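You operate a simulated robot arm through the tools that you are given. There is no shell and no other tool. Be economical: measure what you need, move in short steps, check, and stop when the job is done.

You run a simulated two-armed robot. Do the job below in one go: nothing can be reset, and whatever is moved stays where it is left.

Task
Hold the blue bracket on the vice bench and file it smooth.
Fine: from the yellow tray to the green tray; the green rasp goes back. Set down upright: green rasp. What is to be rubbed or washed off counts as gone when no trace of it is left.

The check looks at the end state, three seconds after you hand in, the way a careful person would. Anything else that was tipped, shoved, dropped, spilled or broken makes it a failure.

Robot
Two 7-joint arms with two-finger parallel grippers on one trunk, on a base that drives. Base frame: it is fixed to the floor where the robot stands at the start and does not move with it; the origin is under the middle of the robot, x ahead of it, y to its left, z up. Readings come in mm, rad, newtons and seconds.
The left shoulder is at the start at [70, 163, 1070], the right one opposite. With the tool pointing down near the work surface each hand reaches from about 380 to 880 mm from the robot's upright axis, wherever it stands, measured 20 degrees to its own side. Places, roughly: blue bracket [750, -1250, 750]; green tray [750, -1000, 750]; top of the vice bench [700, 600, 800]; yellow tray [750, -1250, 750]. Payload 3.43 kg a hand.
The tool frame of a hand sits at the grasp point between the pads (the TCP): z along the fingers, y along the line on which they close. The tips reach 34 mm beyond it. Largest opening 128 mm; finger width 24, thickness 12; the body of the gripper, 48 by 130 mm, starts 96 mm behind the TCP.
Orientation is that of the tool frame in the base frame, as a unit quaternion [w, x, y, z]. With the fingers straight down and closing along the base's y, the tool's x points along the base's -x, its y along +y and its z along -z.

Tools
- The arms move only by the tool send_rows. It takes "left_commands", "right_commands" or both (then of equal length, played together; a hand with none holds still); each is a list that holds one entry, the list of rows, each a list of 7 numbers: the opening, from 0 (shut) to 1 (fully open), then the shift along the base's x, y, z in units of 300 mm (1.0 is 300 mm), then the turn, a rotation vector about the base's x, y, z in units of 120 degrees (1.0 is 120 degrees). In form: [[[claw, tx, ty, tz, rx, ry, rz], ...]]. A call has 1 to 8 rows; each row is the pose to reach, as a shift and turn from the pose commanded when the call began. A call with a number of a shift or a turn outside -1 to 1 is refused whole. A row lasts 0.2 s, in which the tool goes at most 50 mm and 0.15 rad; a call with a longer step from one row to the next is refused whole, and so is a gripper value outside its range. Where a pose cannot be reached the arm comes as near as it can. A force on the tool above 40 N (or 10 N above the force at the start of the call, whichever is more), or a blocked arm, ends the call early, and 0.2 s more pass. The fingers move at their own pace (about 153 mm/s each) and stop on an object; they squeeze with about 26 N. The grip force told is the motor's: it shows also when the fingers shut on nothing. Time passes only in rows, and 0.2 s behind the last, so rows that repeat a pose let the fingers close. The reply holds the time, the measured pose of the TCP, the force on the tool along the base axes, the opening and the grip force, in the units named above and with some noise, with the torque about the TCP (base axes, N m) and any sound that the robot's microphone picked up.
- Cameras (640 x 400 px; columns grow to the right, rows downward): "scene" is now at [138.8, -15.8, 1304.5]; the picture's right is [-0.15, -0.99, -0.00], its down [-0.51, 0.08, -0.86] and it looks along [0.85, -0.12, -0.52] (base axes); focal length 215 px, centre (320, 200). "left" rides on the left gripper at [76, 11, -160] in its tool frame; the picture's right is [-0.15, 0.99, 0.00], its down [-0.88, -0.13, -0.46] and it looks along [-0.45, -0.07, 0.89] (tool axes); focal length 234 px, centre (320, 200). "right" rides on the right gripper at [76, -11, -160] in its tool frame; the picture's right is [0.15, 0.99, 0.00], its down [-0.88, 0.13, -0.46] and it looks along [-0.45, 0.07, 0.89] (tool axes); focal length 234 px, centre (320, 200). There is no depth. A picture from a camera that has moved, and an enlarged one, comes with that camera's place and axes in the base frame and with its lens.
- camera(camera): a new picture of that camera. The clock stands still meanwhile.
- move_column(by): slides the trunk up (or, below 0, down) by that many mm; the arms and the scene camera ride with it, the base frame stays. It gives what a move gives, with no picture.
- base_move(legs): drives the robot by 1 to 6 legs, each [ahead, left, turn to the left] in mm, mm and rad, along the robot's own axes; the way and the turn of a leg run together, so that a leg with both is an arc; at most 1500 mm and 3.142 rad a leg. The arms and the cameras ride along, it lands a little off, and it stops where it bumps. It gives what a move gives.
- pan_tilt(pan, tilt): turns the head with the scene camera to pan (to the left, within 1.501 rad either way) and tilt (down, from -0.506 to 1.204), counted from straight ahead of the robot. It gives what a move gives.
- close_up(camera, box): a new picture of the part [left, top, right, bottom] of that camera's present view, enlarged. The clock stands still meanwhile.
- hand_in(): hands the job in; it is judged then, once.

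Go step by step. Nothing tells you exact positions but the pictures and the camera data: compare them with the known pose of the tool, close in by small moves and look again before you grip or let go. The budget is 120 turns and 108 pictures, counting those below and the enlarged ones. Unless the task says otherwise, let go and move clear before handing in, and close with one line.

The tools are called after "Call:" as a command line: name --argument value ..., lists and objects as JSON in quotes. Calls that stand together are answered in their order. send_rows: Moves the arms, as the interface text tells. Its arguments: {"type":"object","properties":{"left_commands":{"type":"array","items":{"type":"array","items":{"type":"array","items":{"type":"number"}}}},"right_commands":{"type":"array","items":{"type":"array","items":{"type":"array","items":{"type":"number"}}}}},"required":[]} The other tools are called the same way: move_column (by) slides the trunk up or down; base_move (legs) drives the base; pan_tilt (pan, tilt) turns the head that bears the scene camera; camera (camera) takes a picture; close_up (camera, box) takes an enlarged picture of a part of a camera's view; hand_in () hands the job in.

At the start:

```text
time_s: 0.0
left_position: [627.0, 4.1, 1112.3]
left_tcp_rot: [0.0, 0.0, 1.0, 0.002]
left_contact_force: [0.4, 0.1, 0.8]
left_ft_torque: [0.01, 0.0, 0.03]
left_width: 127.8
left_grip_force: 0.1
right_position: [503.3, -517.0, 1148.4]
right_tcp_rot: [0.0, 0.0, 1.0, -0.001]
right_contact_force: [-0.5, 0.0, 0.2]
right_ft_torque: [0.04, 0.0, -0.01]
right_width: 127.9
right_grip_force: 0.1
trunk travel left (down, up): [-550.0, 390.0]
robot x, y, heading: [0.1, 0.9, -0.001]
head pan, tilt: [-0.147, 0.543]
```

scene: 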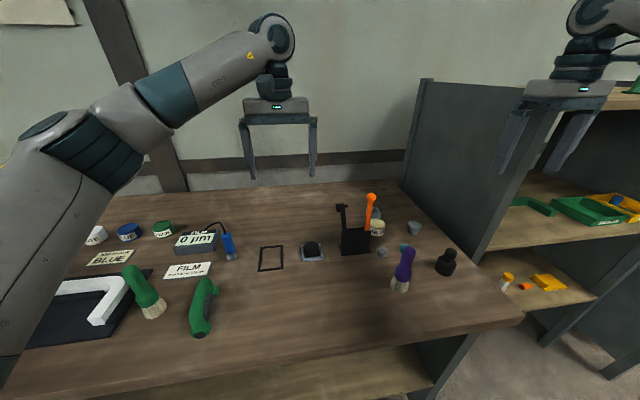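
right: 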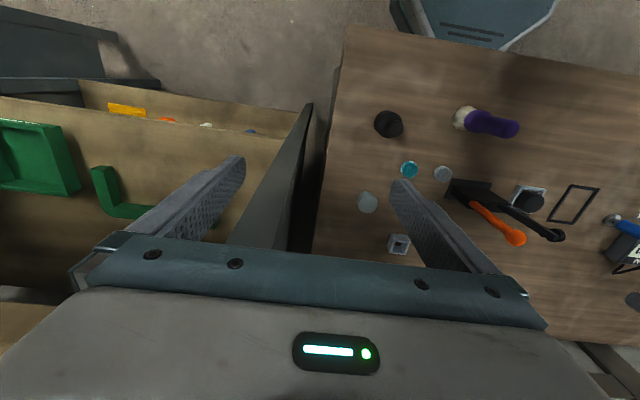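
left: 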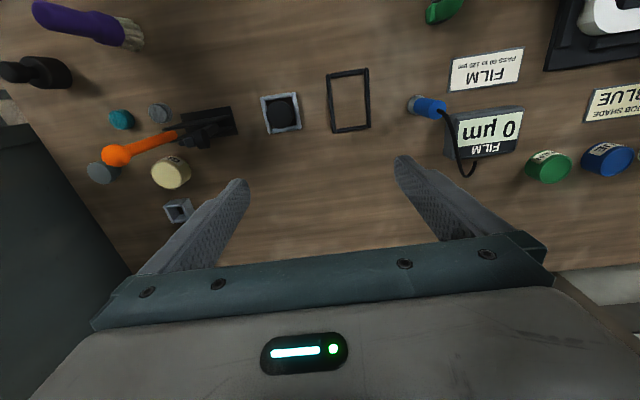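

I see a cluttered bench ahead, and the shelf with the green and yellow trays to the right. First I look at the shelf on the right and the vice bench on the left.

Call:
pan_tilt --pan -1.05 --tilt 0.4

Call:
camera --camera "scene"

Call:
pan_tilt --pan 0.9 --tilt 0.5

Call:
camera --camera "scene"

```text
time_s: 1.2
left_position: [626.8, 4.1, 1111.6]
left_tcp_rot: [-0.001, 0.0, 1.0, -0.001]
left_contact_force: [0.4, 0.6, 0.2]
left_ft_torque: [0.01, -0.04, 0.0]
left_width: 127.9
left_grip_force: 0.0
right_position: [503.6, -517.4, 1148.0]
right_tcp_rot: [0.0, 0.0, 1.0, 0.0]
right_contact_force: [-0.2, 0.1, 0.0]
right_ft_torque: [-0.01, -0.03, 0.02]
right_width: 128.1
right_grip_force: 0.0
trunk travel left (down, up): [-550.0, 390.0]
robot x, y, heading: [1.4, -0.3, 0.003]
head pan, tilt: [-1.051, 0.4]
```

```text
104 pictures are left
camera scene: at [95.9, -83.0, 1317.5], right [-0.87, -0.5, 0.0], down [-0.19, 0.34, -0.92], along [0.46, -0.8, -0.39], focal length 215 px, centre (320, 200)
```

scene: 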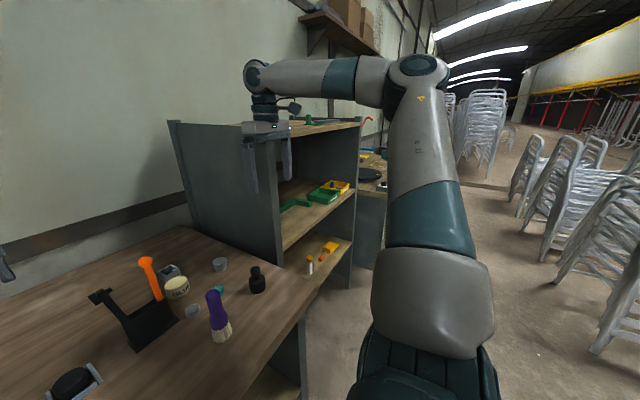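

```text
time_s: 3.1
left_position: [626.1, 4.6, 1112.6]
left_tcp_rot: [0.0, 0.0, 1.0, 0.0]
left_contact_force: [-1.0, 0.1, 0.1]
left_ft_torque: [-0.03, 0.02, -0.01]
left_width: 128.0
left_grip_force: 0.1
right_position: [502.5, -517.3, 1146.9]
right_tcp_rot: [0.0, 0.0, 1.0, 0.0]
right_contact_force: [-0.3, 0.3, -0.4]
right_ft_torque: [0.02, 0.02, -0.01]
right_width: 127.8
right_grip_force: 0.0
trunk travel left (down, up): [-550.0, 390.0]
robot x, y, heading: [0.0, -1.2, -0.008]
head pan, tilt: [0.901, 0.499]
```

```text
103 pictures are left
camera scene: at [106.4, 68.6, 1308.4], right [0.78, -0.62, 0.0], down [-0.3, -0.37, -0.88], along [0.55, 0.69, -0.48], focal length 215 px, centre (320, 200)
```

scene: 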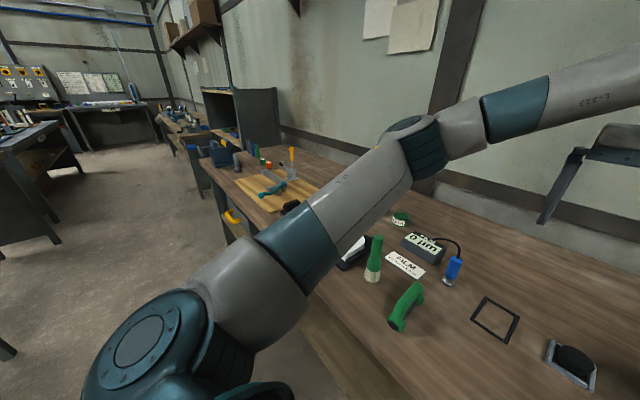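

The vice bench lies to the left. I drive left to look at it closely.

Call:
base_move --legs '[[0, 620, 0]]'

Call:
pan_tilt --pan 0.1 --tilt 0.6

Call:
camera --camera "scene"

Call:
camera --camera "left"

```text
time_s: 6.6
left_position: [627.5, 632.3, 1113.3]
left_tcp_rot: [0.001, 0.0, 1.0, 0.0]
left_contact_force: [-0.3, 0.3, -0.8]
left_ft_torque: [-0.02, -0.02, 0.02]
left_width: 128.0
left_grip_force: 0.0
right_position: [503.5, 111.6, 1145.5]
right_tcp_rot: [0.0, 0.001, 1.0, 0.0]
right_contact_force: [-0.5, 0.2, -0.2]
right_ft_torque: [-0.02, 0.0, 0.0]
right_width: 128.0
right_grip_force: 0.1
trunk travel left (down, up): [-550.0, 390.0]
robot x, y, heading: [-0.5, 629.3, -0.005]
head pan, tilt: [0.901, 0.499]
```

```text
time_s: 7.8
left_position: [626.2, 633.1, 1112.3]
left_tcp_rot: [0.0, -0.001, 1.0, 0.0]
left_contact_force: [-0.8, -1.0, 0.2]
left_ft_torque: [-0.01, -0.03, -0.03]
left_width: 128.1
left_grip_force: 0.0
right_position: [503.4, 110.9, 1147.2]
right_tcp_rot: [0.0, -0.001, 1.0, 0.0]
right_contact_force: [0.4, -0.3, 0.1]
right_ft_torque: [-0.04, 0.0, 0.01]
right_width: 128.1
right_grip_force: 0.1
trunk travel left (down, up): [-550.0, 390.0]
robot x, y, heading: [-0.7, 627.2, 0.0]
head pan, tilt: [0.099, 0.6]
```

```text
102 pictures are left
camera scene: at [138.0, 634.5, 1299.3], right [0.1, -0.99, 0.0], down [-0.56, -0.06, -0.82], along [0.82, 0.08, -0.57], focal length 215 px, centre (320, 200)
```

scene: 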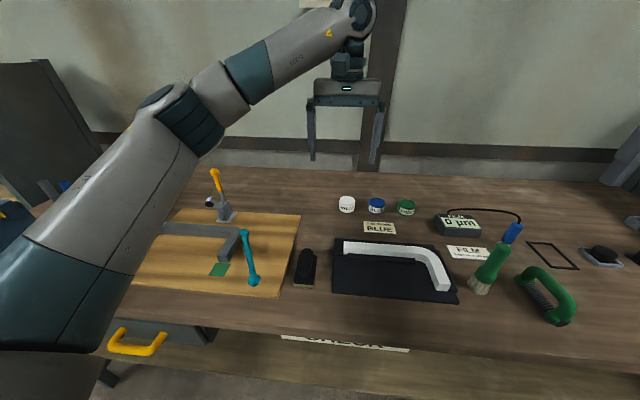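

```text
101 pictures are left
camera left: at [550.5, 643.6, 1273.1], right [0.15, 0.99, 0.0], down [0.88, -0.13, 0.46], along [0.45, -0.07, -0.89], focal length 234 px, centre (320, 200)
```

left: 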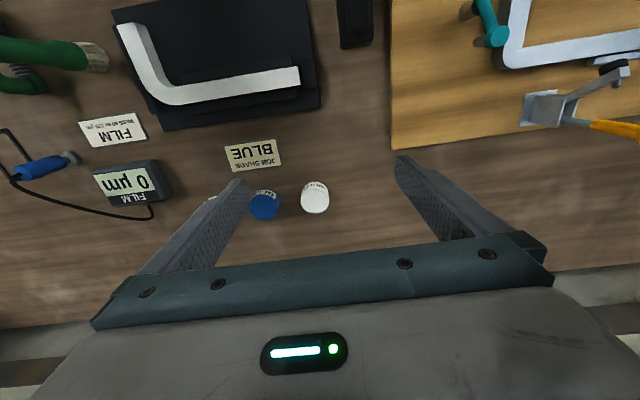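

The vice bench itself seems to be further to the left; the wood board here may be another station. I drive further left and look.

Call:
pan_tilt --pan 0.8 --tilt 0.5

Call:
camera --camera "scene"

Call:
pan_tilt --pan 1.4 --tilt 0.4

Call:
camera --camera "scene"

```text
time_s: 8.8
left_position: [625.7, 632.6, 1112.9]
left_tcp_rot: [-0.001, 0.0, 1.0, 0.0]
left_contact_force: [0.5, 0.2, 0.3]
left_ft_torque: [-0.01, 0.04, 0.04]
left_width: 128.0
left_grip_force: 0.0
right_position: [503.2, 110.6, 1146.9]
right_tcp_rot: [0.0, 0.0, 1.0, 0.0]
right_contact_force: [-0.1, 0.5, -0.6]
right_ft_torque: [-0.02, -0.02, 0.03]
right_width: 128.1
right_grip_force: 0.2
trunk travel left (down, up): [-550.0, 390.0]
robot x, y, heading: [0.2, 630.9, 0.002]
head pan, tilt: [0.799, 0.499]
```

```text
100 pictures are left
camera scene: at [113.5, 690.7, 1308.4], right [0.72, -0.7, 0.0], down [-0.33, -0.34, -0.88], along [0.61, 0.63, -0.48], focal length 215 px, centre (320, 200)
```

scene: 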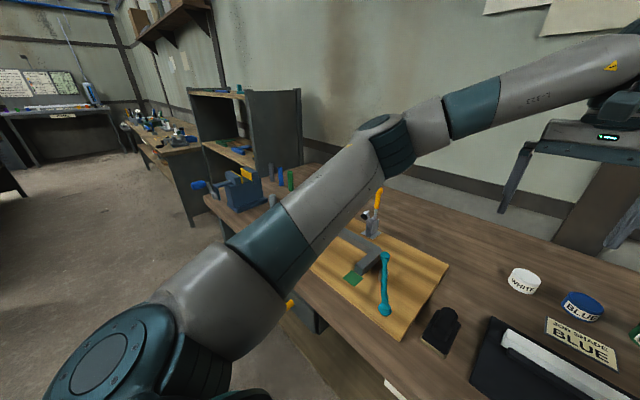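

```text
time_s: 9.8
left_position: [626.4, 631.2, 1112.5]
left_tcp_rot: [0.0, 0.001, 1.0, 0.0]
left_contact_force: [-0.3, 1.5, -1.8]
left_ft_torque: [0.01, -0.04, -0.01]
left_width: 128.2
left_grip_force: 0.1
right_position: [504.5, 110.8, 1147.5]
right_tcp_rot: [0.0, -0.001, 1.0, 0.0]
right_contact_force: [0.1, 0.2, 0.1]
right_ft_torque: [0.03, -0.03, 0.03]
right_width: 127.9
right_grip_force: 0.0
trunk travel left (down, up): [-550.0, 390.0]
robot x, y, heading: [2.2, 629.5, -0.002]
head pan, tilt: [1.4, 0.4]
```

```text
99 pictures are left
camera scene: at [65.9, 716.8, 1317.5], right [0.99, -0.17, 0.0], down [-0.07, -0.38, -0.92], along [0.16, 0.91, -0.39], focal length 215 px, centre (320, 200)
```

scene: 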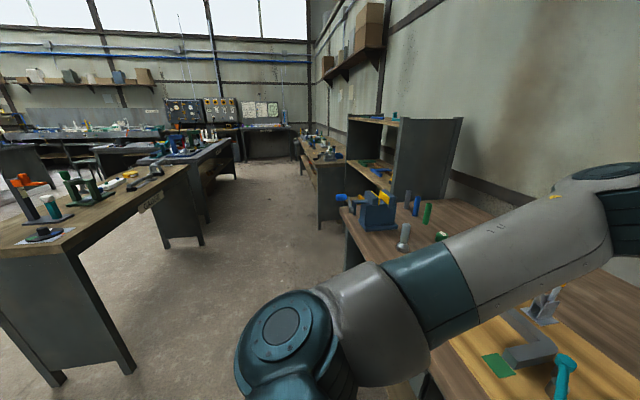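

The blue vice stands at the left end of the long bench, with a row of coloured tools next to it. I drive left to it.

Call:
base_move --legs '[[0, 700, 0]]'

Call:
pan_tilt --pan 0.3 --tilt 0.7

Call:
camera --camera "scene"

Call:
camera --camera "left"

```text
time_s: 13.7
left_position: [628.5, 1327.2, 1114.1]
left_tcp_rot: [-0.001, 0.004, 1.0, 0.0]
left_contact_force: [-0.6, -0.5, 0.0]
left_ft_torque: [-0.03, 0.01, 0.03]
left_width: 128.1
left_grip_force: 0.0
right_position: [502.3, 807.7, 1147.7]
right_tcp_rot: [0.0, 0.003, 1.0, -0.001]
right_contact_force: [-0.6, 0.8, 1.1]
right_ft_torque: [-0.04, 0.02, -0.01]
right_width: 127.9
right_grip_force: 0.0
trunk travel left (down, up): [-550.0, 390.0]
robot x, y, heading: [3.3, 1323.1, -0.009]
head pan, tilt: [1.4, 0.4]
```

```text
time_s: 15.0
left_position: [628.2, 1327.7, 1113.2]
left_tcp_rot: [0.0, 0.003, 1.0, 0.0]
left_contact_force: [-0.3, -0.1, -0.2]
left_ft_torque: [-0.05, 0.0, 0.03]
left_width: 128.0
left_grip_force: 0.1
right_position: [502.6, 807.6, 1147.1]
right_tcp_rot: [0.0, 0.003, 1.0, 0.001]
right_contact_force: [-0.3, 0.2, 0.4]
right_ft_torque: [-0.01, -0.01, 0.0]
right_width: 128.2
right_grip_force: 0.1
trunk travel left (down, up): [-550.0, 390.0]
robot x, y, heading: [3.5, 1326.2, -0.005]
head pan, tilt: [0.3, 0.7]
```

```text
98 pictures are left
camera scene: at [133.7, 1348.8, 1290.7], right [0.29, -0.96, 0.0], down [-0.62, -0.19, -0.76], along [0.73, 0.22, -0.64], focal length 215 px, centre (320, 200)
```

scene: 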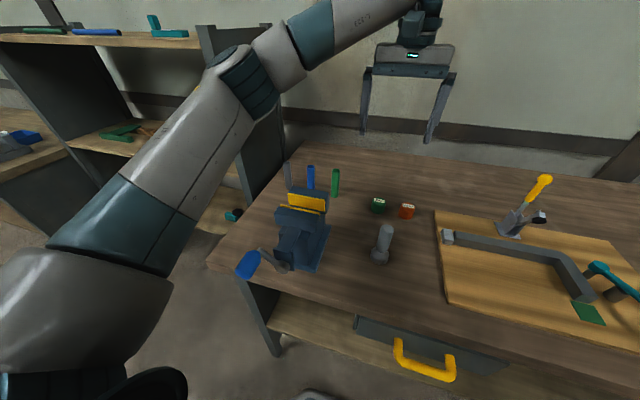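

```text
97 pictures are left
camera left: at [552.9, 1339.0, 1273.0], right [0.15, 0.99, 0.0], down [0.88, -0.14, 0.46], along [0.45, -0.07, -0.89], focal length 234 px, centre (320, 200)
```

left: 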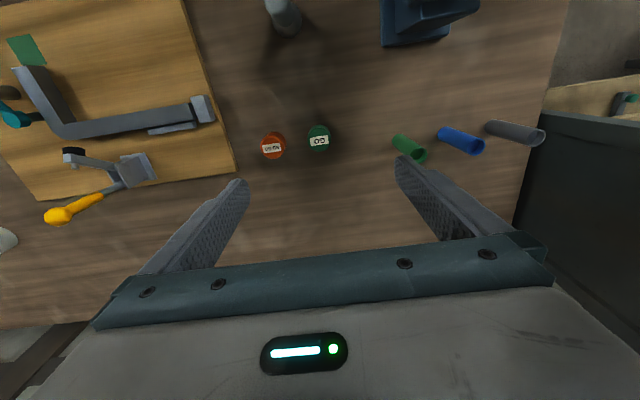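

Call:
close_up --camera "scene" --box '[210, 140, 430, 290]'

Call:
close_up --camera "left" --box '[240, 0, 560, 200]'

```text
2.67 times, centred on (320, 215) of scene
camera zoom: at [133.7, 1348.8, 1290.7], right [0.29, -0.96, 0.0], down [-0.62, -0.19, -0.76], along [0.73, 0.22, -0.64], focal length 572 px, centre (320, 160)
```

zoom: 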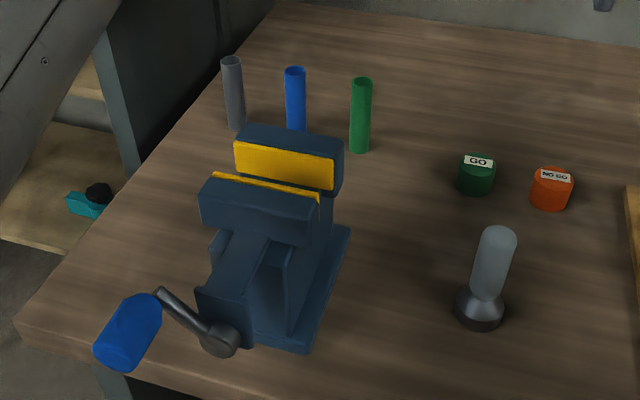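

```text
2.00 times, centred on (400, 100) of left
camera zoom: at [552.9, 1339.0, 1273.0], right [0.15, 0.99, 0.0], down [0.88, -0.14, 0.46], along [0.45, -0.07, -0.89], focal length 468 px, centre (160, 400)
```

zoom: 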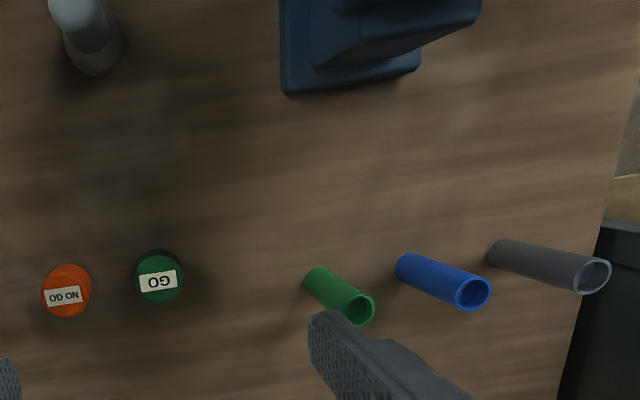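

Empty coloured tubes stand behind the vice (perhaps rasp holders). I look for the green rasp on the left shelf.

Call:
pan_tilt --pan 0.85 --tilt 0.45

Call:
camera --camera "scene"

Call:
close_up --camera "scene" --box '[100, 80, 420, 280]'

```text
time_s: 16.0
left_position: [628.9, 1327.6, 1113.6]
left_tcp_rot: [0.0, 0.004, 1.0, 0.001]
left_contact_force: [0.2, -0.5, -0.6]
left_ft_torque: [-0.04, 0.02, -0.03]
left_width: 127.9
left_grip_force: 0.1
right_position: [502.4, 806.5, 1147.3]
right_tcp_rot: [0.0, 0.003, 1.0, 0.0]
right_contact_force: [0.1, 0.5, 0.1]
right_ft_torque: [0.01, 0.0, 0.01]
right_width: 128.2
right_grip_force: 0.0
trunk travel left (down, up): [-550.0, 390.0]
robot x, y, heading: [0.7, 1329.1, -0.007]
head pan, tilt: [0.85, 0.45]
```

```text
94 pictures are left
camera scene: at [113.6, 1392.8, 1312.8], right [0.75, -0.67, 0.0], down [-0.29, -0.33, -0.9], along [0.6, 0.67, -0.44], focal length 215 px, centre (320, 200)
```

scene: 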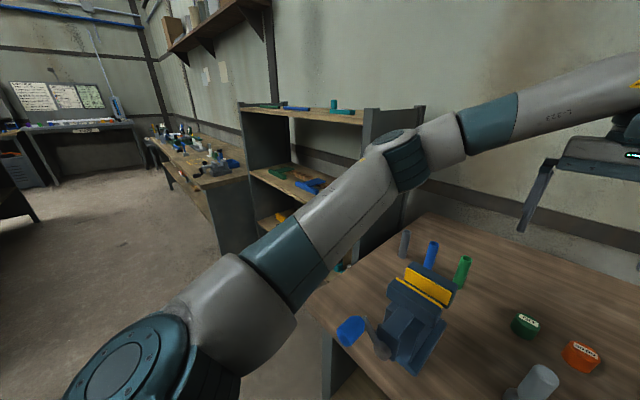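

```text
2.00 times, centred on (260, 180) of scene
camera zoom: at [113.6, 1392.8, 1312.8], right [0.75, -0.67, 0.0], down [-0.29, -0.33, -0.9], along [0.6, 0.67, -0.44], focal length 429 px, centre (440, 240)
```

zoom: 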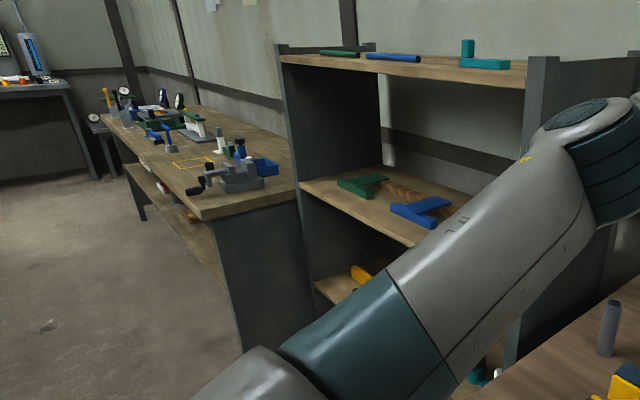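

No rasp here, only parts. I back off and return to the middle to look at the green D-handled tool and the rest of the bench.

Call:
base_move --legs '[[-300, 0, 0], [0, -900, 0]]'

Call:
pan_tilt --pan -0.15 --tilt 0.5

Call:
camera --camera "scene"

Call:
close_up --camera "scene" --box '[200, 150, 500, 340]'

```text
time_s: 22.3
left_position: [330.4, 437.8, 1112.5]
left_tcp_rot: [0.0, 0.0, 1.0, 0.0]
left_contact_force: [0.1, 0.0, 0.5]
left_ft_torque: [-0.03, -0.01, -0.06]
left_width: 127.9
left_grip_force: 0.1
right_position: [207.3, -83.7, 1147.4]
right_tcp_rot: [0.0, 0.0, 1.0, 0.001]
right_contact_force: [-0.2, -0.1, 0.4]
right_ft_torque: [0.03, 0.01, -0.01]
right_width: 127.9
right_grip_force: 0.0
trunk travel left (down, up): [-550.0, 390.0]
robot x, y, heading: [-295.4, 433.6, 0.003]
head pan, tilt: [0.85, 0.45]
```

```text
time_s: 23.6
left_position: [331.4, 437.6, 1113.1]
left_tcp_rot: [0.0, 0.0, 1.0, 0.0]
left_contact_force: [0.2, -1.0, 0.1]
left_ft_torque: [0.0, -0.01, -0.01]
left_width: 127.9
left_grip_force: 0.1
right_position: [208.0, -84.3, 1146.6]
right_tcp_rot: [0.0, 0.0, 1.0, 0.0]
right_contact_force: [-0.3, 0.4, 0.1]
right_ft_torque: [-0.01, 0.03, 0.0]
right_width: 128.1
right_grip_force: 0.1
trunk travel left (down, up): [-550.0, 390.0]
robot x, y, heading: [-291.9, 435.1, -0.003]
head pan, tilt: [-0.15, 0.499]
```

```text
92 pictures are left
camera scene: at [-155.5, 417.7, 1308.4], right [-0.15, -0.99, 0.0], down [-0.47, 0.07, -0.88], along [0.87, -0.13, -0.48], focal length 215 px, centre (320, 200)
```

scene: 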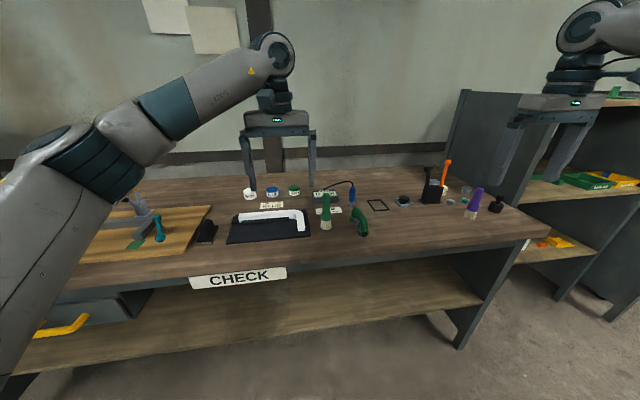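

```text
2.11 times, centred on (350, 245) of scene
camera zoom: at [-155.5, 417.7, 1308.4], right [-0.15, -0.99, 0.0], down [-0.47, 0.07, -0.88], along [0.87, -0.13, -0.48], focal length 452 px, centre (257, 105)
```

zoom: 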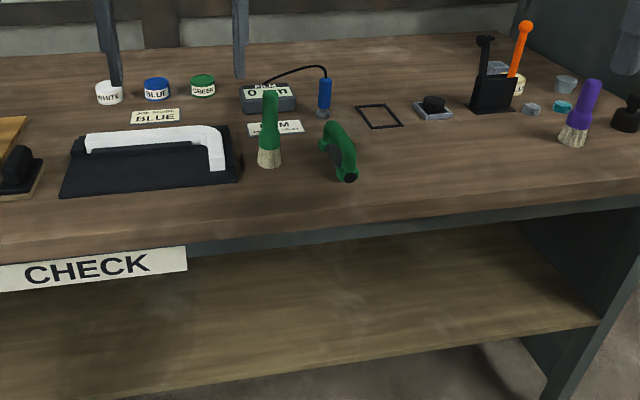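

Call:
pan_tilt --pan -0.75 --tilt 0.3

Call:
base_move --legs '[[0, -1000, 0]]'

Call:
camera --camera "scene"

```text
time_s: 24.6
left_position: [331.1, 437.8, 1113.4]
left_tcp_rot: [0.0, 0.0, 1.0, -0.001]
left_contact_force: [0.7, -0.7, 0.2]
left_ft_torque: [0.03, 0.01, 0.01]
left_width: 127.9
left_grip_force: 0.0
right_position: [206.8, -82.8, 1147.8]
right_tcp_rot: [0.0, 0.0, 1.0, 0.0]
right_contact_force: [1.7, -0.5, 0.0]
right_ft_torque: [-0.02, -0.03, -0.02]
right_width: 128.1
right_grip_force: 0.0
trunk travel left (down, up): [-550.0, 390.0]
robot x, y, heading: [-294.5, 434.8, -0.003]
head pan, tilt: [-0.75, 0.3]
```

```text
time_s: 29.8
left_position: [340.6, -557.8, 1112.5]
left_tcp_rot: [0.0, -0.01, 1.0, 0.0]
left_contact_force: [0.7, 0.2, -0.5]
left_ft_torque: [0.03, 0.02, -0.02]
left_width: 127.9
left_grip_force: 0.0
right_position: [227.5, -1080.5, 1147.4]
right_tcp_rot: [0.0, -0.01, 1.0, 0.0]
right_contact_force: [0.0, 0.0, -0.5]
right_ft_torque: [0.01, -0.01, -0.03]
right_width: 128.3
right_grip_force: 0.1
trunk travel left (down, up): [-550.0, 390.0]
robot x, y, heading: [-283.0, -575.5, 0.017]
head pan, tilt: [-0.75, 0.3]
```

```text
90 pictures are left
camera scene: at [-166.3, -638.7, 1326.8], right [-0.67, -0.74, 0.0], down [-0.22, 0.2, -0.96], along [0.71, -0.64, -0.3], focal length 215 px, centre (320, 200)
```

scene: 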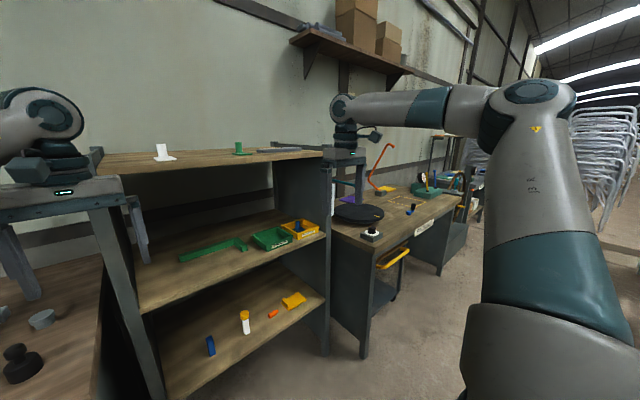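

Call:
close_up --camera "scene" --box '[140, 180, 380, 360]'

Call:
close_up --camera "scene" --box '[310, 120, 490, 260]'

```text
2.22 times, centred on (260, 270) of scene
camera zoom: at [-166.3, -638.7, 1326.8], right [-0.67, -0.74, 0.0], down [-0.22, 0.2, -0.96], along [0.71, -0.64, -0.3], focal length 477 px, centre (453, 44)
```

zoom: 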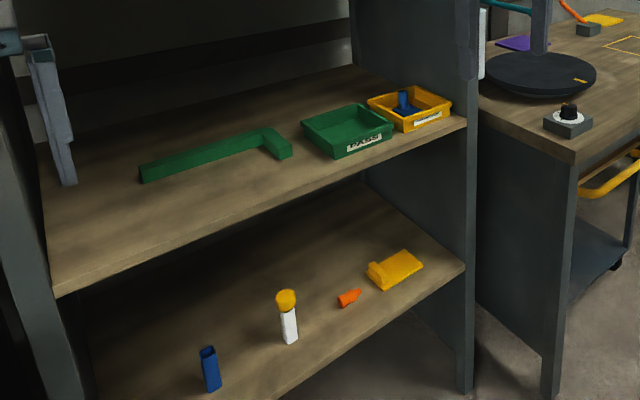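

```text
2.86 times, centred on (400, 190) of scene
camera zoom: at [-166.3, -638.7, 1326.8], right [-0.67, -0.74, 0.0], down [-0.22, 0.2, -0.96], along [0.71, -0.64, -0.3], focal length 613 px, centre (91, 229)
```

zoom: 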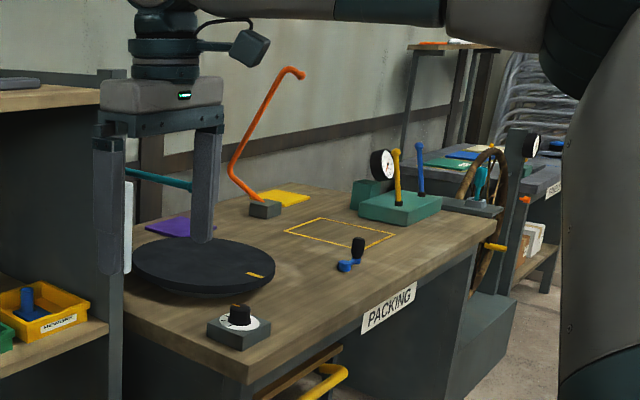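

The yellow tray (REWORK) holds the blue bracket and the green tray reads PASS; no rasp here. I go back to the middle to examine the green D-handled tool on the bench up close.

Call:
base_move --legs '[[0, 600, 0], [200, 0, 0]]'

Call:
pan_tilt --pan 0.35 --tilt 0.7

Call:
close_up --camera "scene" --box '[160, 140, 480, 340]'

```text
time_s: 34.3
left_position: [520.3, 42.9, 1113.1]
left_tcp_rot: [0.0, -0.015, 1.0, 0.001]
left_contact_force: [0.5, 0.2, -0.7]
left_ft_torque: [0.01, 0.01, -0.02]
left_width: 127.9
left_grip_force: 0.1
right_position: [414.4, -482.9, 1148.4]
right_tcp_rot: [-0.001, -0.015, 1.0, 0.0]
right_contact_force: [0.1, -0.5, 0.7]
right_ft_torque: [0.03, 0.01, -0.01]
right_width: 127.9
right_grip_force: 0.0
trunk travel left (down, up): [-550.0, 390.0]
robot x, y, heading: [-106.4, 15.8, 0.026]
head pan, tilt: [-0.75, 0.3]
```

```text
time_s: 35.6
left_position: [520.5, 43.2, 1114.1]
left_tcp_rot: [0.001, -0.016, 1.0, 0.0]
left_contact_force: [-0.1, -0.2, -0.9]
left_ft_torque: [0.01, 0.01, -0.01]
left_width: 127.8
left_grip_force: 0.1
right_position: [413.5, -481.8, 1147.6]
right_tcp_rot: [0.0, -0.014, 1.0, 0.0]
right_contact_force: [0.2, -0.3, 0.2]
right_ft_torque: [0.01, 0.02, 0.02]
right_width: 128.0
right_grip_force: 0.1
trunk travel left (down, up): [-550.0, 390.0]
robot x, y, heading: [-104.8, 19.2, 0.028]
head pan, tilt: [0.351, 0.7]
```

```text
2.00 times, centred on (320, 240) of scene
camera zoom: at [23.2, 49.8, 1290.7], right [0.37, -0.93, 0.0], down [-0.6, -0.24, -0.77], along [0.71, 0.28, -0.64], focal length 429 px, centre (320, 120)
```

zoom: 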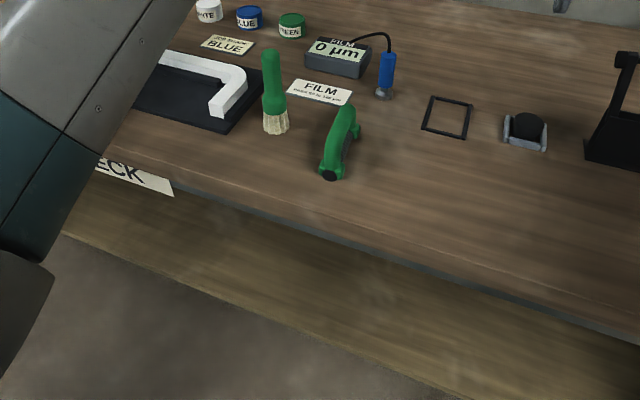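

Call:
base_move --legs '[[-170, 130, 0]]'

Call:
camera --camera "left"

Call:
pan_tilt --pan 0.7 --tilt 0.85

Call:
camera --camera "scene"

```text
time_s: 37.3
left_position: [340.7, 166.4, 1114.1]
left_tcp_rot: [0.001, -0.013, 1.0, 0.001]
left_contact_force: [0.2, -1.1, 0.4]
left_ft_torque: [-0.01, 0.02, 0.02]
left_width: 128.0
left_grip_force: 0.1
right_position: [231.6, -356.9, 1147.2]
right_tcp_rot: [0.0, -0.013, 1.0, 0.0]
right_contact_force: [-0.2, 0.3, 0.1]
right_ft_torque: [0.01, 0.01, -0.01]
right_width: 127.8
right_grip_force: 0.1
trunk travel left (down, up): [-550.0, 390.0]
robot x, y, heading: [-285.5, 148.3, 0.027]
head pan, tilt: [0.351, 0.7]
```

```text
86 pictures are left
camera left: at [265.2, 176.2, 1273.0], right [0.12, 0.99, 0.0], down [0.88, -0.11, 0.46], along [0.45, -0.06, -0.89], focal length 234 px, centre (320, 200)
```

left: 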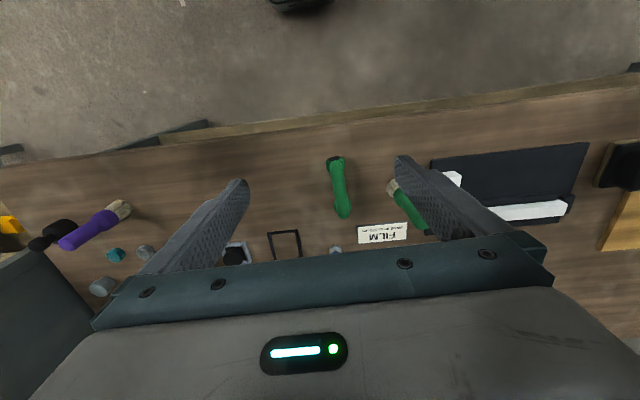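

```text
time_s: 38.2
left_position: [342.2, 166.1, 1112.3]
left_tcp_rot: [-0.001, -0.013, 1.0, 0.0]
left_contact_force: [0.0, -0.5, -0.6]
left_ft_torque: [0.01, 0.04, -0.04]
left_width: 128.2
left_grip_force: 0.0
right_position: [233.6, -357.1, 1146.3]
right_tcp_rot: [0.001, -0.013, 1.0, 0.0]
right_contact_force: [0.5, 0.5, -0.3]
right_ft_torque: [0.0, 0.02, -0.05]
right_width: 127.9
right_grip_force: 0.1
trunk travel left (down, up): [-550.0, 390.0]
robot x, y, heading: [-284.4, 146.4, 0.025]
head pan, tilt: [0.7, 0.85]
```

```text
85 pictures are left
camera scene: at [-175.6, 196.8, 1278.4], right [0.66, -0.75, 0.0], down [-0.56, -0.5, -0.66], along [0.49, 0.44, -0.75], focal length 215 px, centre (320, 200)
```

scene: 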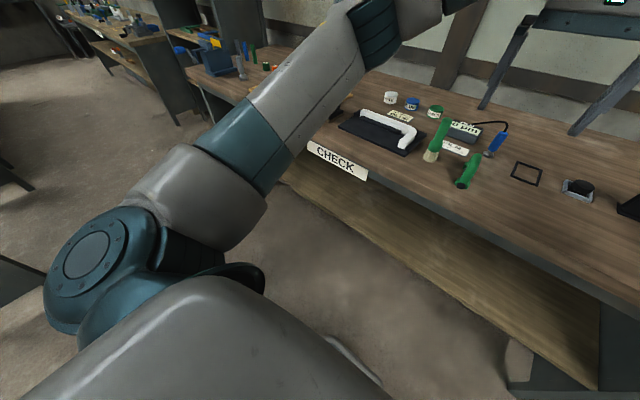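

Call:
close_up --camera "left" --box '[290, 130, 430, 230]'

Call:
pan_tilt --pan 0.15 --tilt 0.5

Call:
close_up --camera "scene" --box '[260, 180, 420, 280]'

```text
4.00 times, centred on (360, 180) of left
camera zoom: at [265.7, 175.8, 1272.8], right [0.12, 0.99, 0.0], down [0.88, -0.11, 0.46], along [0.45, -0.05, -0.89], focal length 937 px, centre (160, 280)
```

zoom: 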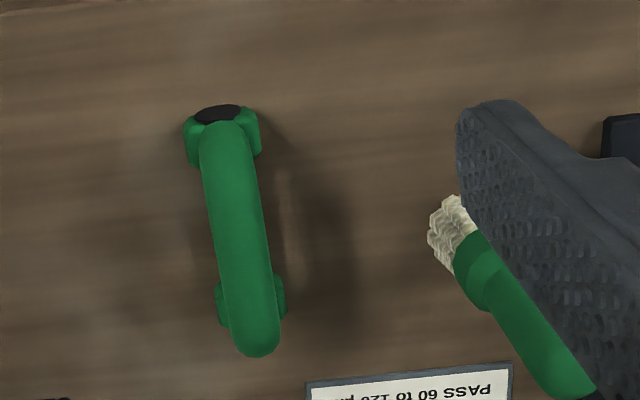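

```text
time_s: 39.1
left_position: [341.8, 166.9, 1112.4]
left_tcp_rot: [0.0, -0.013, 1.0, 0.001]
left_contact_force: [-0.4, -0.6, -0.1]
left_ft_torque: [-0.02, -0.02, 0.0]
left_width: 128.0
left_grip_force: 0.0
right_position: [234.0, -357.2, 1147.2]
right_tcp_rot: [0.0, -0.013, 1.0, 0.001]
right_contact_force: [0.2, -0.4, 0.2]
right_ft_torque: [-0.01, 0.0, -0.03]
right_width: 128.4
right_grip_force: 0.0
trunk travel left (down, up): [-550.0, 390.0]
robot x, y, heading: [-284.0, 143.3, 0.024]
head pan, tilt: [0.15, 0.499]
```

```text
4.00 times, centred on (340, 230) of scene
camera zoom: at [-144.9, 161.2, 1308.3], right [0.18, -0.98, 0.0], down [-0.47, -0.08, -0.88], along [0.86, 0.15, -0.48], focal length 859 px, centre (240, 80)
```

zoom: 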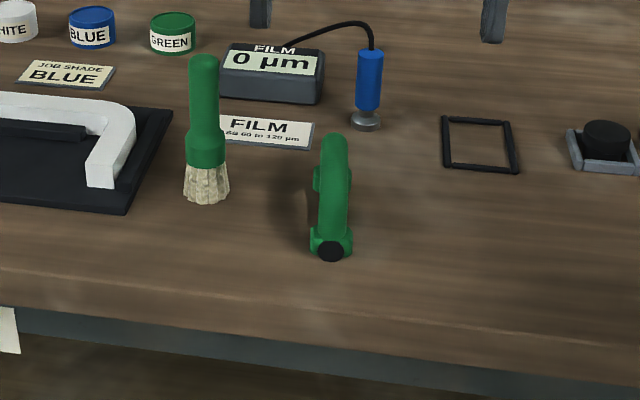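

That one looks like a lamp, not a rasp. The drawer with the yellow handle near the vice is a candidate; I drive there and look.

Call:
base_move --legs '[[-150, 0, -0.024], [0, 950, 0]]'

Call:
pan_tilt --pan 0.2 --tilt 0.55

Call:
camera --camera "scene"

```text
time_s: 45.1
left_position: [183.1, 1112.3, 1113.1]
left_tcp_rot: [0.0, -0.009, 1.0, 0.0]
left_contact_force: [0.9, 0.1, 0.8]
left_ft_torque: [-0.01, 0.01, 0.02]
left_width: 128.1
left_grip_force: 0.0
right_position: [71.3, 587.2, 1147.9]
right_tcp_rot: [0.0, -0.009, 1.0, 0.001]
right_contact_force: [-0.4, -0.2, 0.2]
right_ft_torque: [0.0, 0.01, 0.02]
right_width: 127.7
right_grip_force: 0.1
trunk travel left (down, up): [-550.0, 390.0]
robot x, y, heading: [-441.0, 1095.7, 0.016]
head pan, tilt: [0.15, 0.499]
```

```text
time_s: 45.7
left_position: [184.1, 1112.0, 1112.9]
left_tcp_rot: [0.001, -0.01, 1.0, 0.0]
left_contact_force: [-0.8, 0.0, 0.8]
left_ft_torque: [0.05, 0.01, -0.03]
left_width: 128.0
left_grip_force: 0.0
right_position: [70.4, 588.5, 1146.2]
right_tcp_rot: [0.001, -0.009, 1.0, 0.0]
right_contact_force: [-0.1, 0.2, 0.4]
right_ft_torque: [-0.02, 0.01, 0.0]
right_width: 128.0
right_grip_force: 0.0
trunk travel left (down, up): [-550.0, 390.0]
robot x, y, heading: [-442.6, 1094.5, 0.017]
head pan, tilt: [0.201, 0.55]
```

```text
82 pictures are left
camera scene: at [-305.6, 1113.8, 1303.8], right [0.22, -0.98, 0.0], down [-0.51, -0.11, -0.85], along [0.83, 0.19, -0.52], focal length 215 px, centre (320, 200)
```

scene: 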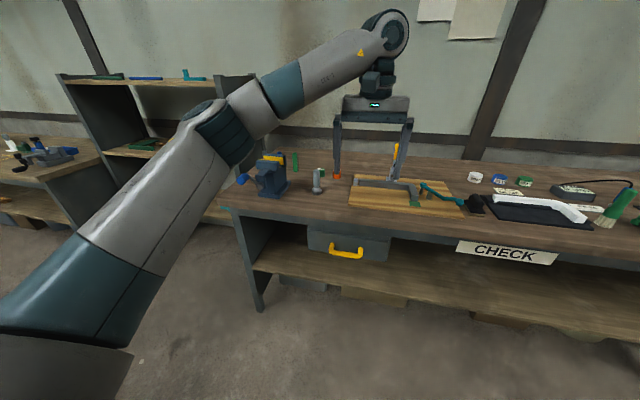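

Call:
close_up --camera "scene" --box '[200, 140, 440, 290]'

Call:
close_up --camera "scene" --box '[0, 60, 240, 240]'

```text
2.67 times, centred on (320, 215) of scene
camera zoom: at [-305.6, 1113.8, 1303.8], right [0.22, -0.98, 0.0], down [-0.51, -0.11, -0.85], along [0.83, 0.19, -0.52], focal length 572 px, centre (320, 160)
```

zoom: 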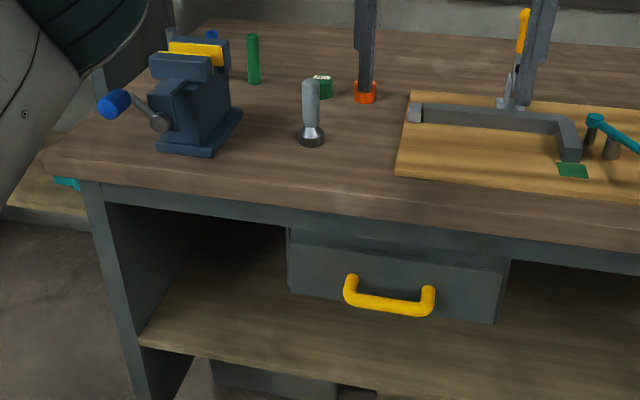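

```text
2.22 times, centred on (120, 150) of scene
camera zoom: at [-305.6, 1113.8, 1303.8], right [0.22, -0.98, 0.0], down [-0.51, -0.11, -0.85], along [0.83, 0.19, -0.52], focal length 477 px, centre (764, 311)
```

zoom: 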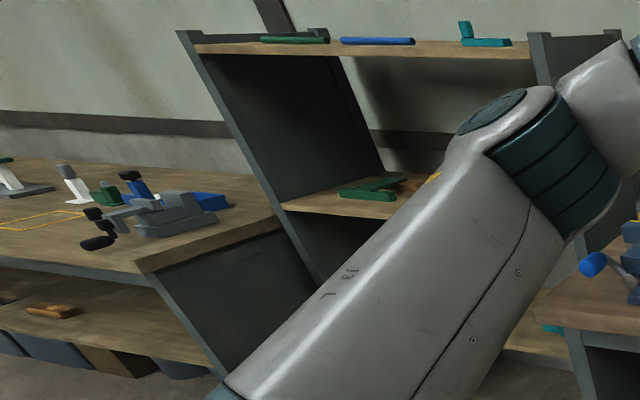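

I inspect the three upright cylinders near the vice more closely with the left wrist camera.

Call:
base_move --legs '[[330, 240, 0]]'

Call:
camera --camera "left"

Call:
pan_tilt --pan 0.25 --tilt 0.6

Call:
close_up --camera "scene" --box '[220, 150, 400, 270]'

```text
time_s: 48.2
left_position: [501.5, 1367.1, 1112.9]
left_tcp_rot: [0.0, -0.015, 1.0, -0.001]
left_contact_force: [0.7, 1.1, 0.2]
left_ft_torque: [0.03, 0.0, 0.03]
left_width: 128.1
left_grip_force: 0.1
right_position: [395.0, 842.5, 1147.7]
right_tcp_rot: [-0.001, -0.016, 1.0, 0.001]
right_contact_force: [0.7, 0.2, 0.7]
right_ft_torque: [0.01, -0.01, -0.02]
right_width: 127.9
right_grip_force: 0.0
trunk travel left (down, up): [-550.0, 390.0]
robot x, y, heading: [-124.6, 1348.3, 0.027]
head pan, tilt: [0.201, 0.55]
```

```text
79 pictures are left
camera left: at [425.3, 1375.9, 1273.0], right [0.12, 0.99, 0.0], down [0.88, -0.1, 0.46], along [0.45, -0.05, -0.89], focal length 234 px, centre (320, 200)
```

left: 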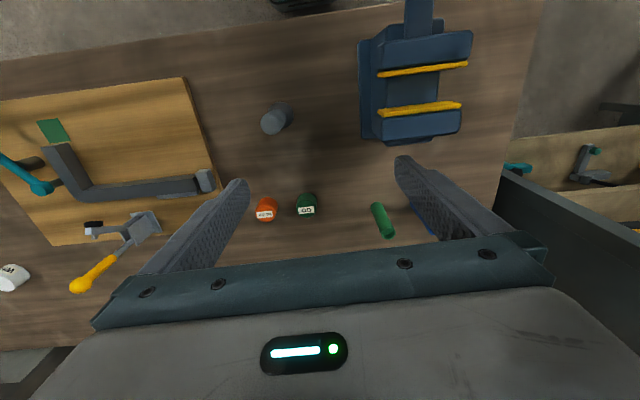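

```text
time_s: 48.8
left_position: [501.3, 1366.4, 1113.6]
left_tcp_rot: [0.0, -0.015, 1.0, 0.0]
left_contact_force: [-0.2, 0.6, 1.1]
left_ft_torque: [-0.01, 0.0, 0.02]
left_width: 128.1
left_grip_force: 0.0
right_position: [395.1, 843.7, 1146.3]
right_tcp_rot: [0.0, -0.014, 1.0, 0.0]
right_contact_force: [-0.4, -0.2, -0.2]
right_ft_torque: [0.0, 0.01, 0.02]
right_width: 127.7
right_grip_force: 0.1
trunk travel left (down, up): [-550.0, 390.0]
robot x, y, heading: [-124.8, 1343.4, 0.029]
head pan, tilt: [0.25, 0.6]
```

```text
3.33 times, centred on (310, 210) of scene
camera zoom: at [10.8, 1367.4, 1299.3], right [0.28, -0.96, 0.0], down [-0.54, -0.16, -0.82], along [0.79, 0.23, -0.57], focal length 716 px, centre (353, 167)
```

zoom: 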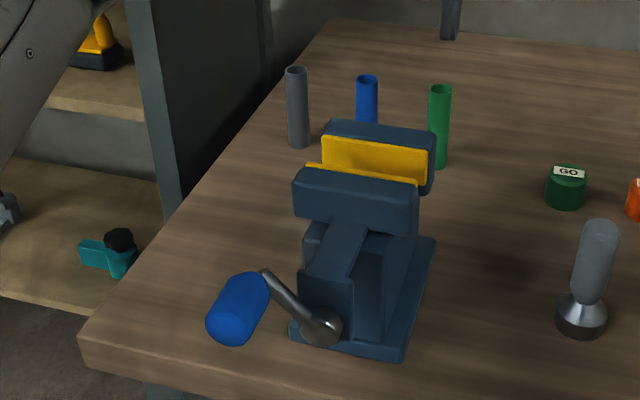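

The cylinders are empty tubes. On the left shelf's lower level there is something yellow on a black base; I look there.

Call:
base_move --legs '[[-150, 650, 0]]'

Call:
pan_tilt --pan 0.1 --tilt 0.5

Call:
camera --camera "scene"

```text
time_s: 52.5
left_position: [332.8, 1999.7, 1113.5]
left_tcp_rot: [0.0, -0.009, 1.0, -0.001]
left_contact_force: [-0.5, -0.6, 1.0]
left_ft_torque: [0.03, 0.0, 0.01]
left_width: 128.1
left_grip_force: 0.0
right_position: [220.4, 1476.8, 1147.0]
right_tcp_rot: [0.0, -0.011, 1.0, 0.0]
right_contact_force: [0.8, -0.8, 0.3]
right_ft_torque: [-0.02, -0.03, -0.03]
right_width: 128.1
right_grip_force: 0.0
trunk travel left (down, up): [-550.0, 390.0]
robot x, y, heading: [-292.2, 1984.1, 0.024]
head pan, tilt: [0.25, 0.6]
```

```text
time_s: 53.2
left_position: [332.2, 2000.5, 1113.8]
left_tcp_rot: [0.0, -0.01, 1.0, -0.001]
left_contact_force: [-0.7, 0.6, -0.9]
left_ft_torque: [-0.05, -0.03, -0.01]
left_width: 128.0
left_grip_force: 0.1
right_position: [220.6, 1476.0, 1147.1]
right_tcp_rot: [0.0, -0.01, 1.0, 0.001]
right_contact_force: [0.3, -0.2, -0.6]
right_ft_torque: [0.03, 0.0, -0.01]
right_width: 128.0
right_grip_force: 0.0
trunk travel left (down, up): [-550.0, 390.0]
robot x, y, heading: [-294.6, 1984.1, 0.024]
head pan, tilt: [0.099, 0.499]
```

```text
77 pictures are left
camera scene: at [-153.0, 1992.7, 1308.4], right [0.12, -0.99, 0.0], down [-0.48, -0.06, -0.88], along [0.87, 0.11, -0.48], focal length 215 px, centre (320, 200)
```

scene: 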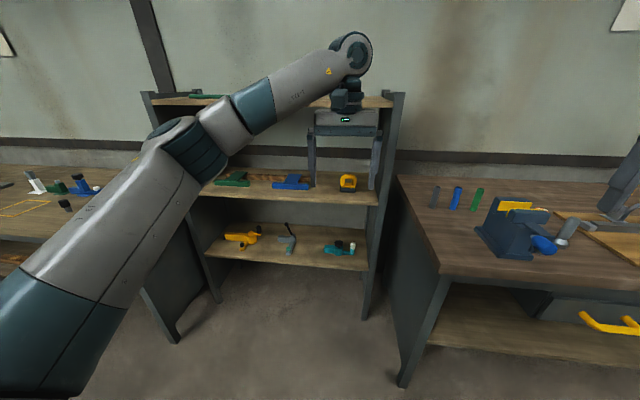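

Call:
close_up --camera "scene" --box '[190, 150, 390, 275]'

Call:
pan_tilt --pan 0.5 --tilt 0.5

Call:
camera --camera "scene"

```text
3.20 times, centred on (290, 212) of scene
camera zoom: at [-153.0, 1992.7, 1308.4], right [0.12, -0.99, 0.0], down [-0.48, -0.06, -0.88], along [0.87, 0.11, -0.48], focal length 687 px, centre (416, 160)
```

zoom: 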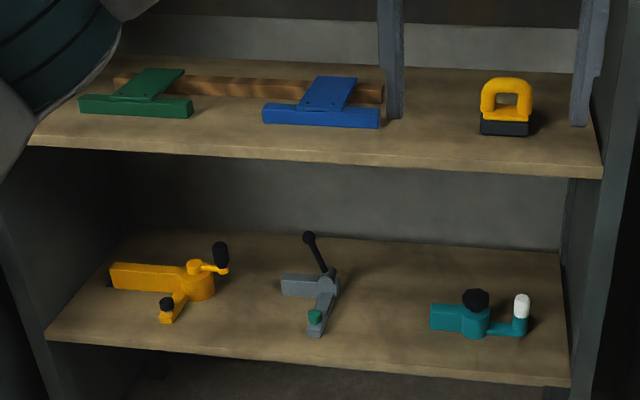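

```text
time_s: 54.1
left_position: [334.2, 2000.5, 1113.9]
left_tcp_rot: [0.0, -0.01, 1.0, 0.0]
left_contact_force: [-0.2, 0.2, 0.2]
left_ft_torque: [0.0, 0.01, 0.0]
left_width: 128.2
left_grip_force: 0.0
right_position: [221.2, 1475.4, 1146.8]
right_tcp_rot: [0.0, -0.011, 1.0, 0.001]
right_contact_force: [-0.3, -1.2, 0.4]
right_ft_torque: [0.03, -0.04, 0.01]
right_width: 127.9
right_grip_force: 0.1
trunk travel left (down, up): [-550.0, 390.0]
robot x, y, heading: [-292.3, 1984.5, 0.024]
head pan, tilt: [0.499, 0.499]
```

```text
75 pictures are left
camera scene: at [-164.3, 2026.8, 1308.4], right [0.5, -0.87, 0.0], down [-0.42, -0.24, -0.88], along [0.76, 0.44, -0.48], focal length 215 px, centre (320, 200)
```

scene: 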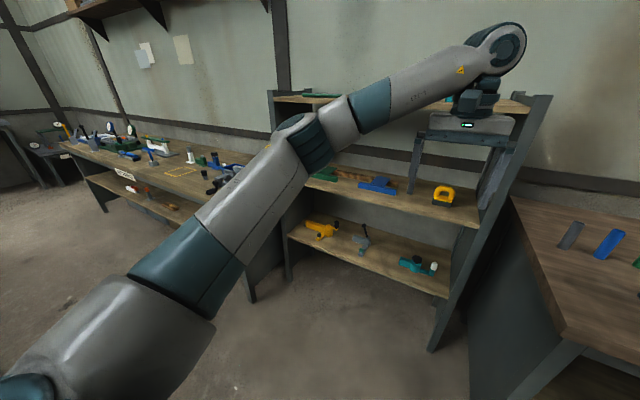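

Call:
close_up --camera "scene" --box '[60, 110, 260, 220]'

Call:
base_move --legs '[[0, -1200, -0.024], [220, 0, 0]]'

Call:
pan_tilt --pan -0.3 --tilt 0.6

Call:
camera --camera "scene"

```text
3.20 times, centred on (160, 165) of scene
camera zoom: at [-164.3, 2026.8, 1308.4], right [0.5, -0.87, 0.0], down [-0.42, -0.24, -0.88], along [0.76, 0.44, -0.48], focal length 687 px, centre (832, 312)
```

zoom: 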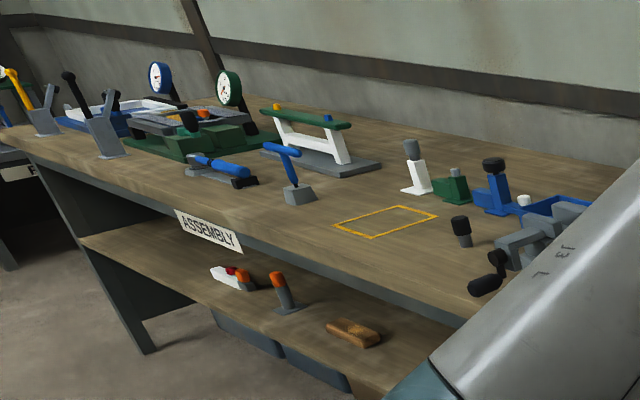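

```text
time_s: 61.5
left_position: [573.3, 791.3, 1113.1]
left_tcp_rot: [0.0, -0.006, 1.0, -0.001]
left_contact_force: [0.6, 0.3, -0.9]
left_ft_torque: [-0.02, 0.01, 0.02]
left_width: 128.1
left_grip_force: 0.1
right_position: [459.2, 269.7, 1146.9]
right_tcp_rot: [0.0, -0.007, 1.0, 0.002]
right_contact_force: [0.1, -0.2, -0.6]
right_ft_torque: [-0.03, 0.0, -0.02]
right_width: 127.9
right_grip_force: 0.2
trunk travel left (down, up): [-550.0, 390.0]
robot x, y, heading: [-53.1, 782.2, 0.011]
head pan, tilt: [0.499, 0.499]
```

```text
time_s: 62.6
left_position: [572.6, 791.7, 1112.4]
left_tcp_rot: [0.0, -0.007, 1.0, 0.0]
left_contact_force: [0.1, -0.6, -1.0]
left_ft_torque: [0.02, 0.05, 0.0]
left_width: 128.2
left_grip_force: 0.0
right_position: [458.2, 269.2, 1146.9]
right_tcp_rot: [0.0, -0.008, 1.0, 0.001]
right_contact_force: [-0.1, 0.9, -0.4]
right_ft_torque: [0.0, -0.01, -0.03]
right_width: 127.7
right_grip_force: 0.0
trunk travel left (down, up): [-550.0, 390.0]
robot x, y, heading: [-53.6, 781.6, 0.01]
head pan, tilt: [-0.3, 0.6]
```

```text
73 pictures are left
camera scene: at [82.3, 752.3, 1299.3], right [-0.28, -0.96, 0.0], down [-0.54, 0.16, -0.82], along [0.79, -0.23, -0.57], focal length 215 px, centre (320, 200)
```

scene: 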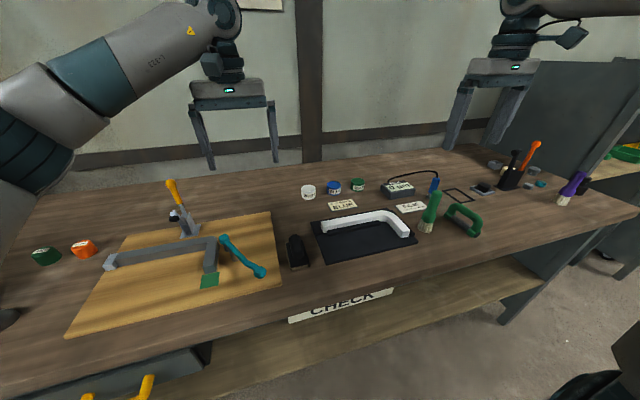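

Call:
close_up --camera "scene" --box '[270, 160, 510, 280]'

Call:
close_up --camera "scene" --box '[400, 180, 500, 245]'

```text
2.67 times, centred on (390, 220) of scene
camera zoom: at [82.3, 752.3, 1299.3], right [-0.28, -0.96, 0.0], down [-0.54, 0.16, -0.82], along [0.79, -0.23, -0.57], focal length 572 px, centre (133, 147)
```

zoom: 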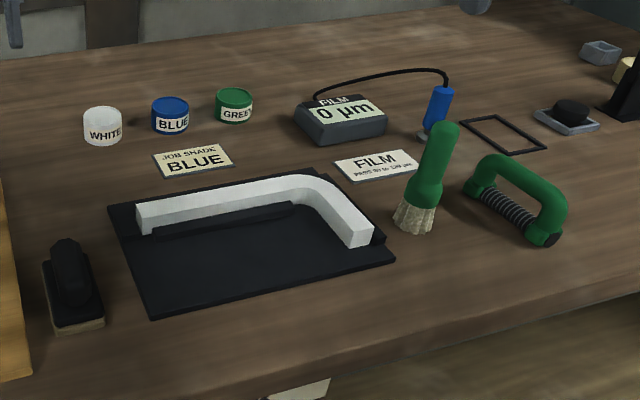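

```text
6.15 times, centred on (450, 212) of scene
camera zoom: at [82.3, 752.3, 1299.3], right [-0.28, -0.96, 0.0], down [-0.54, 0.16, -0.82], along [0.79, -0.23, -0.57], focal length 1321 px, centre (-480, 123)
```

zoom: 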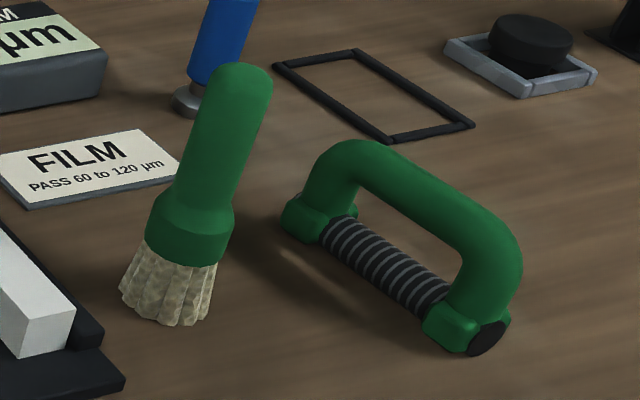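

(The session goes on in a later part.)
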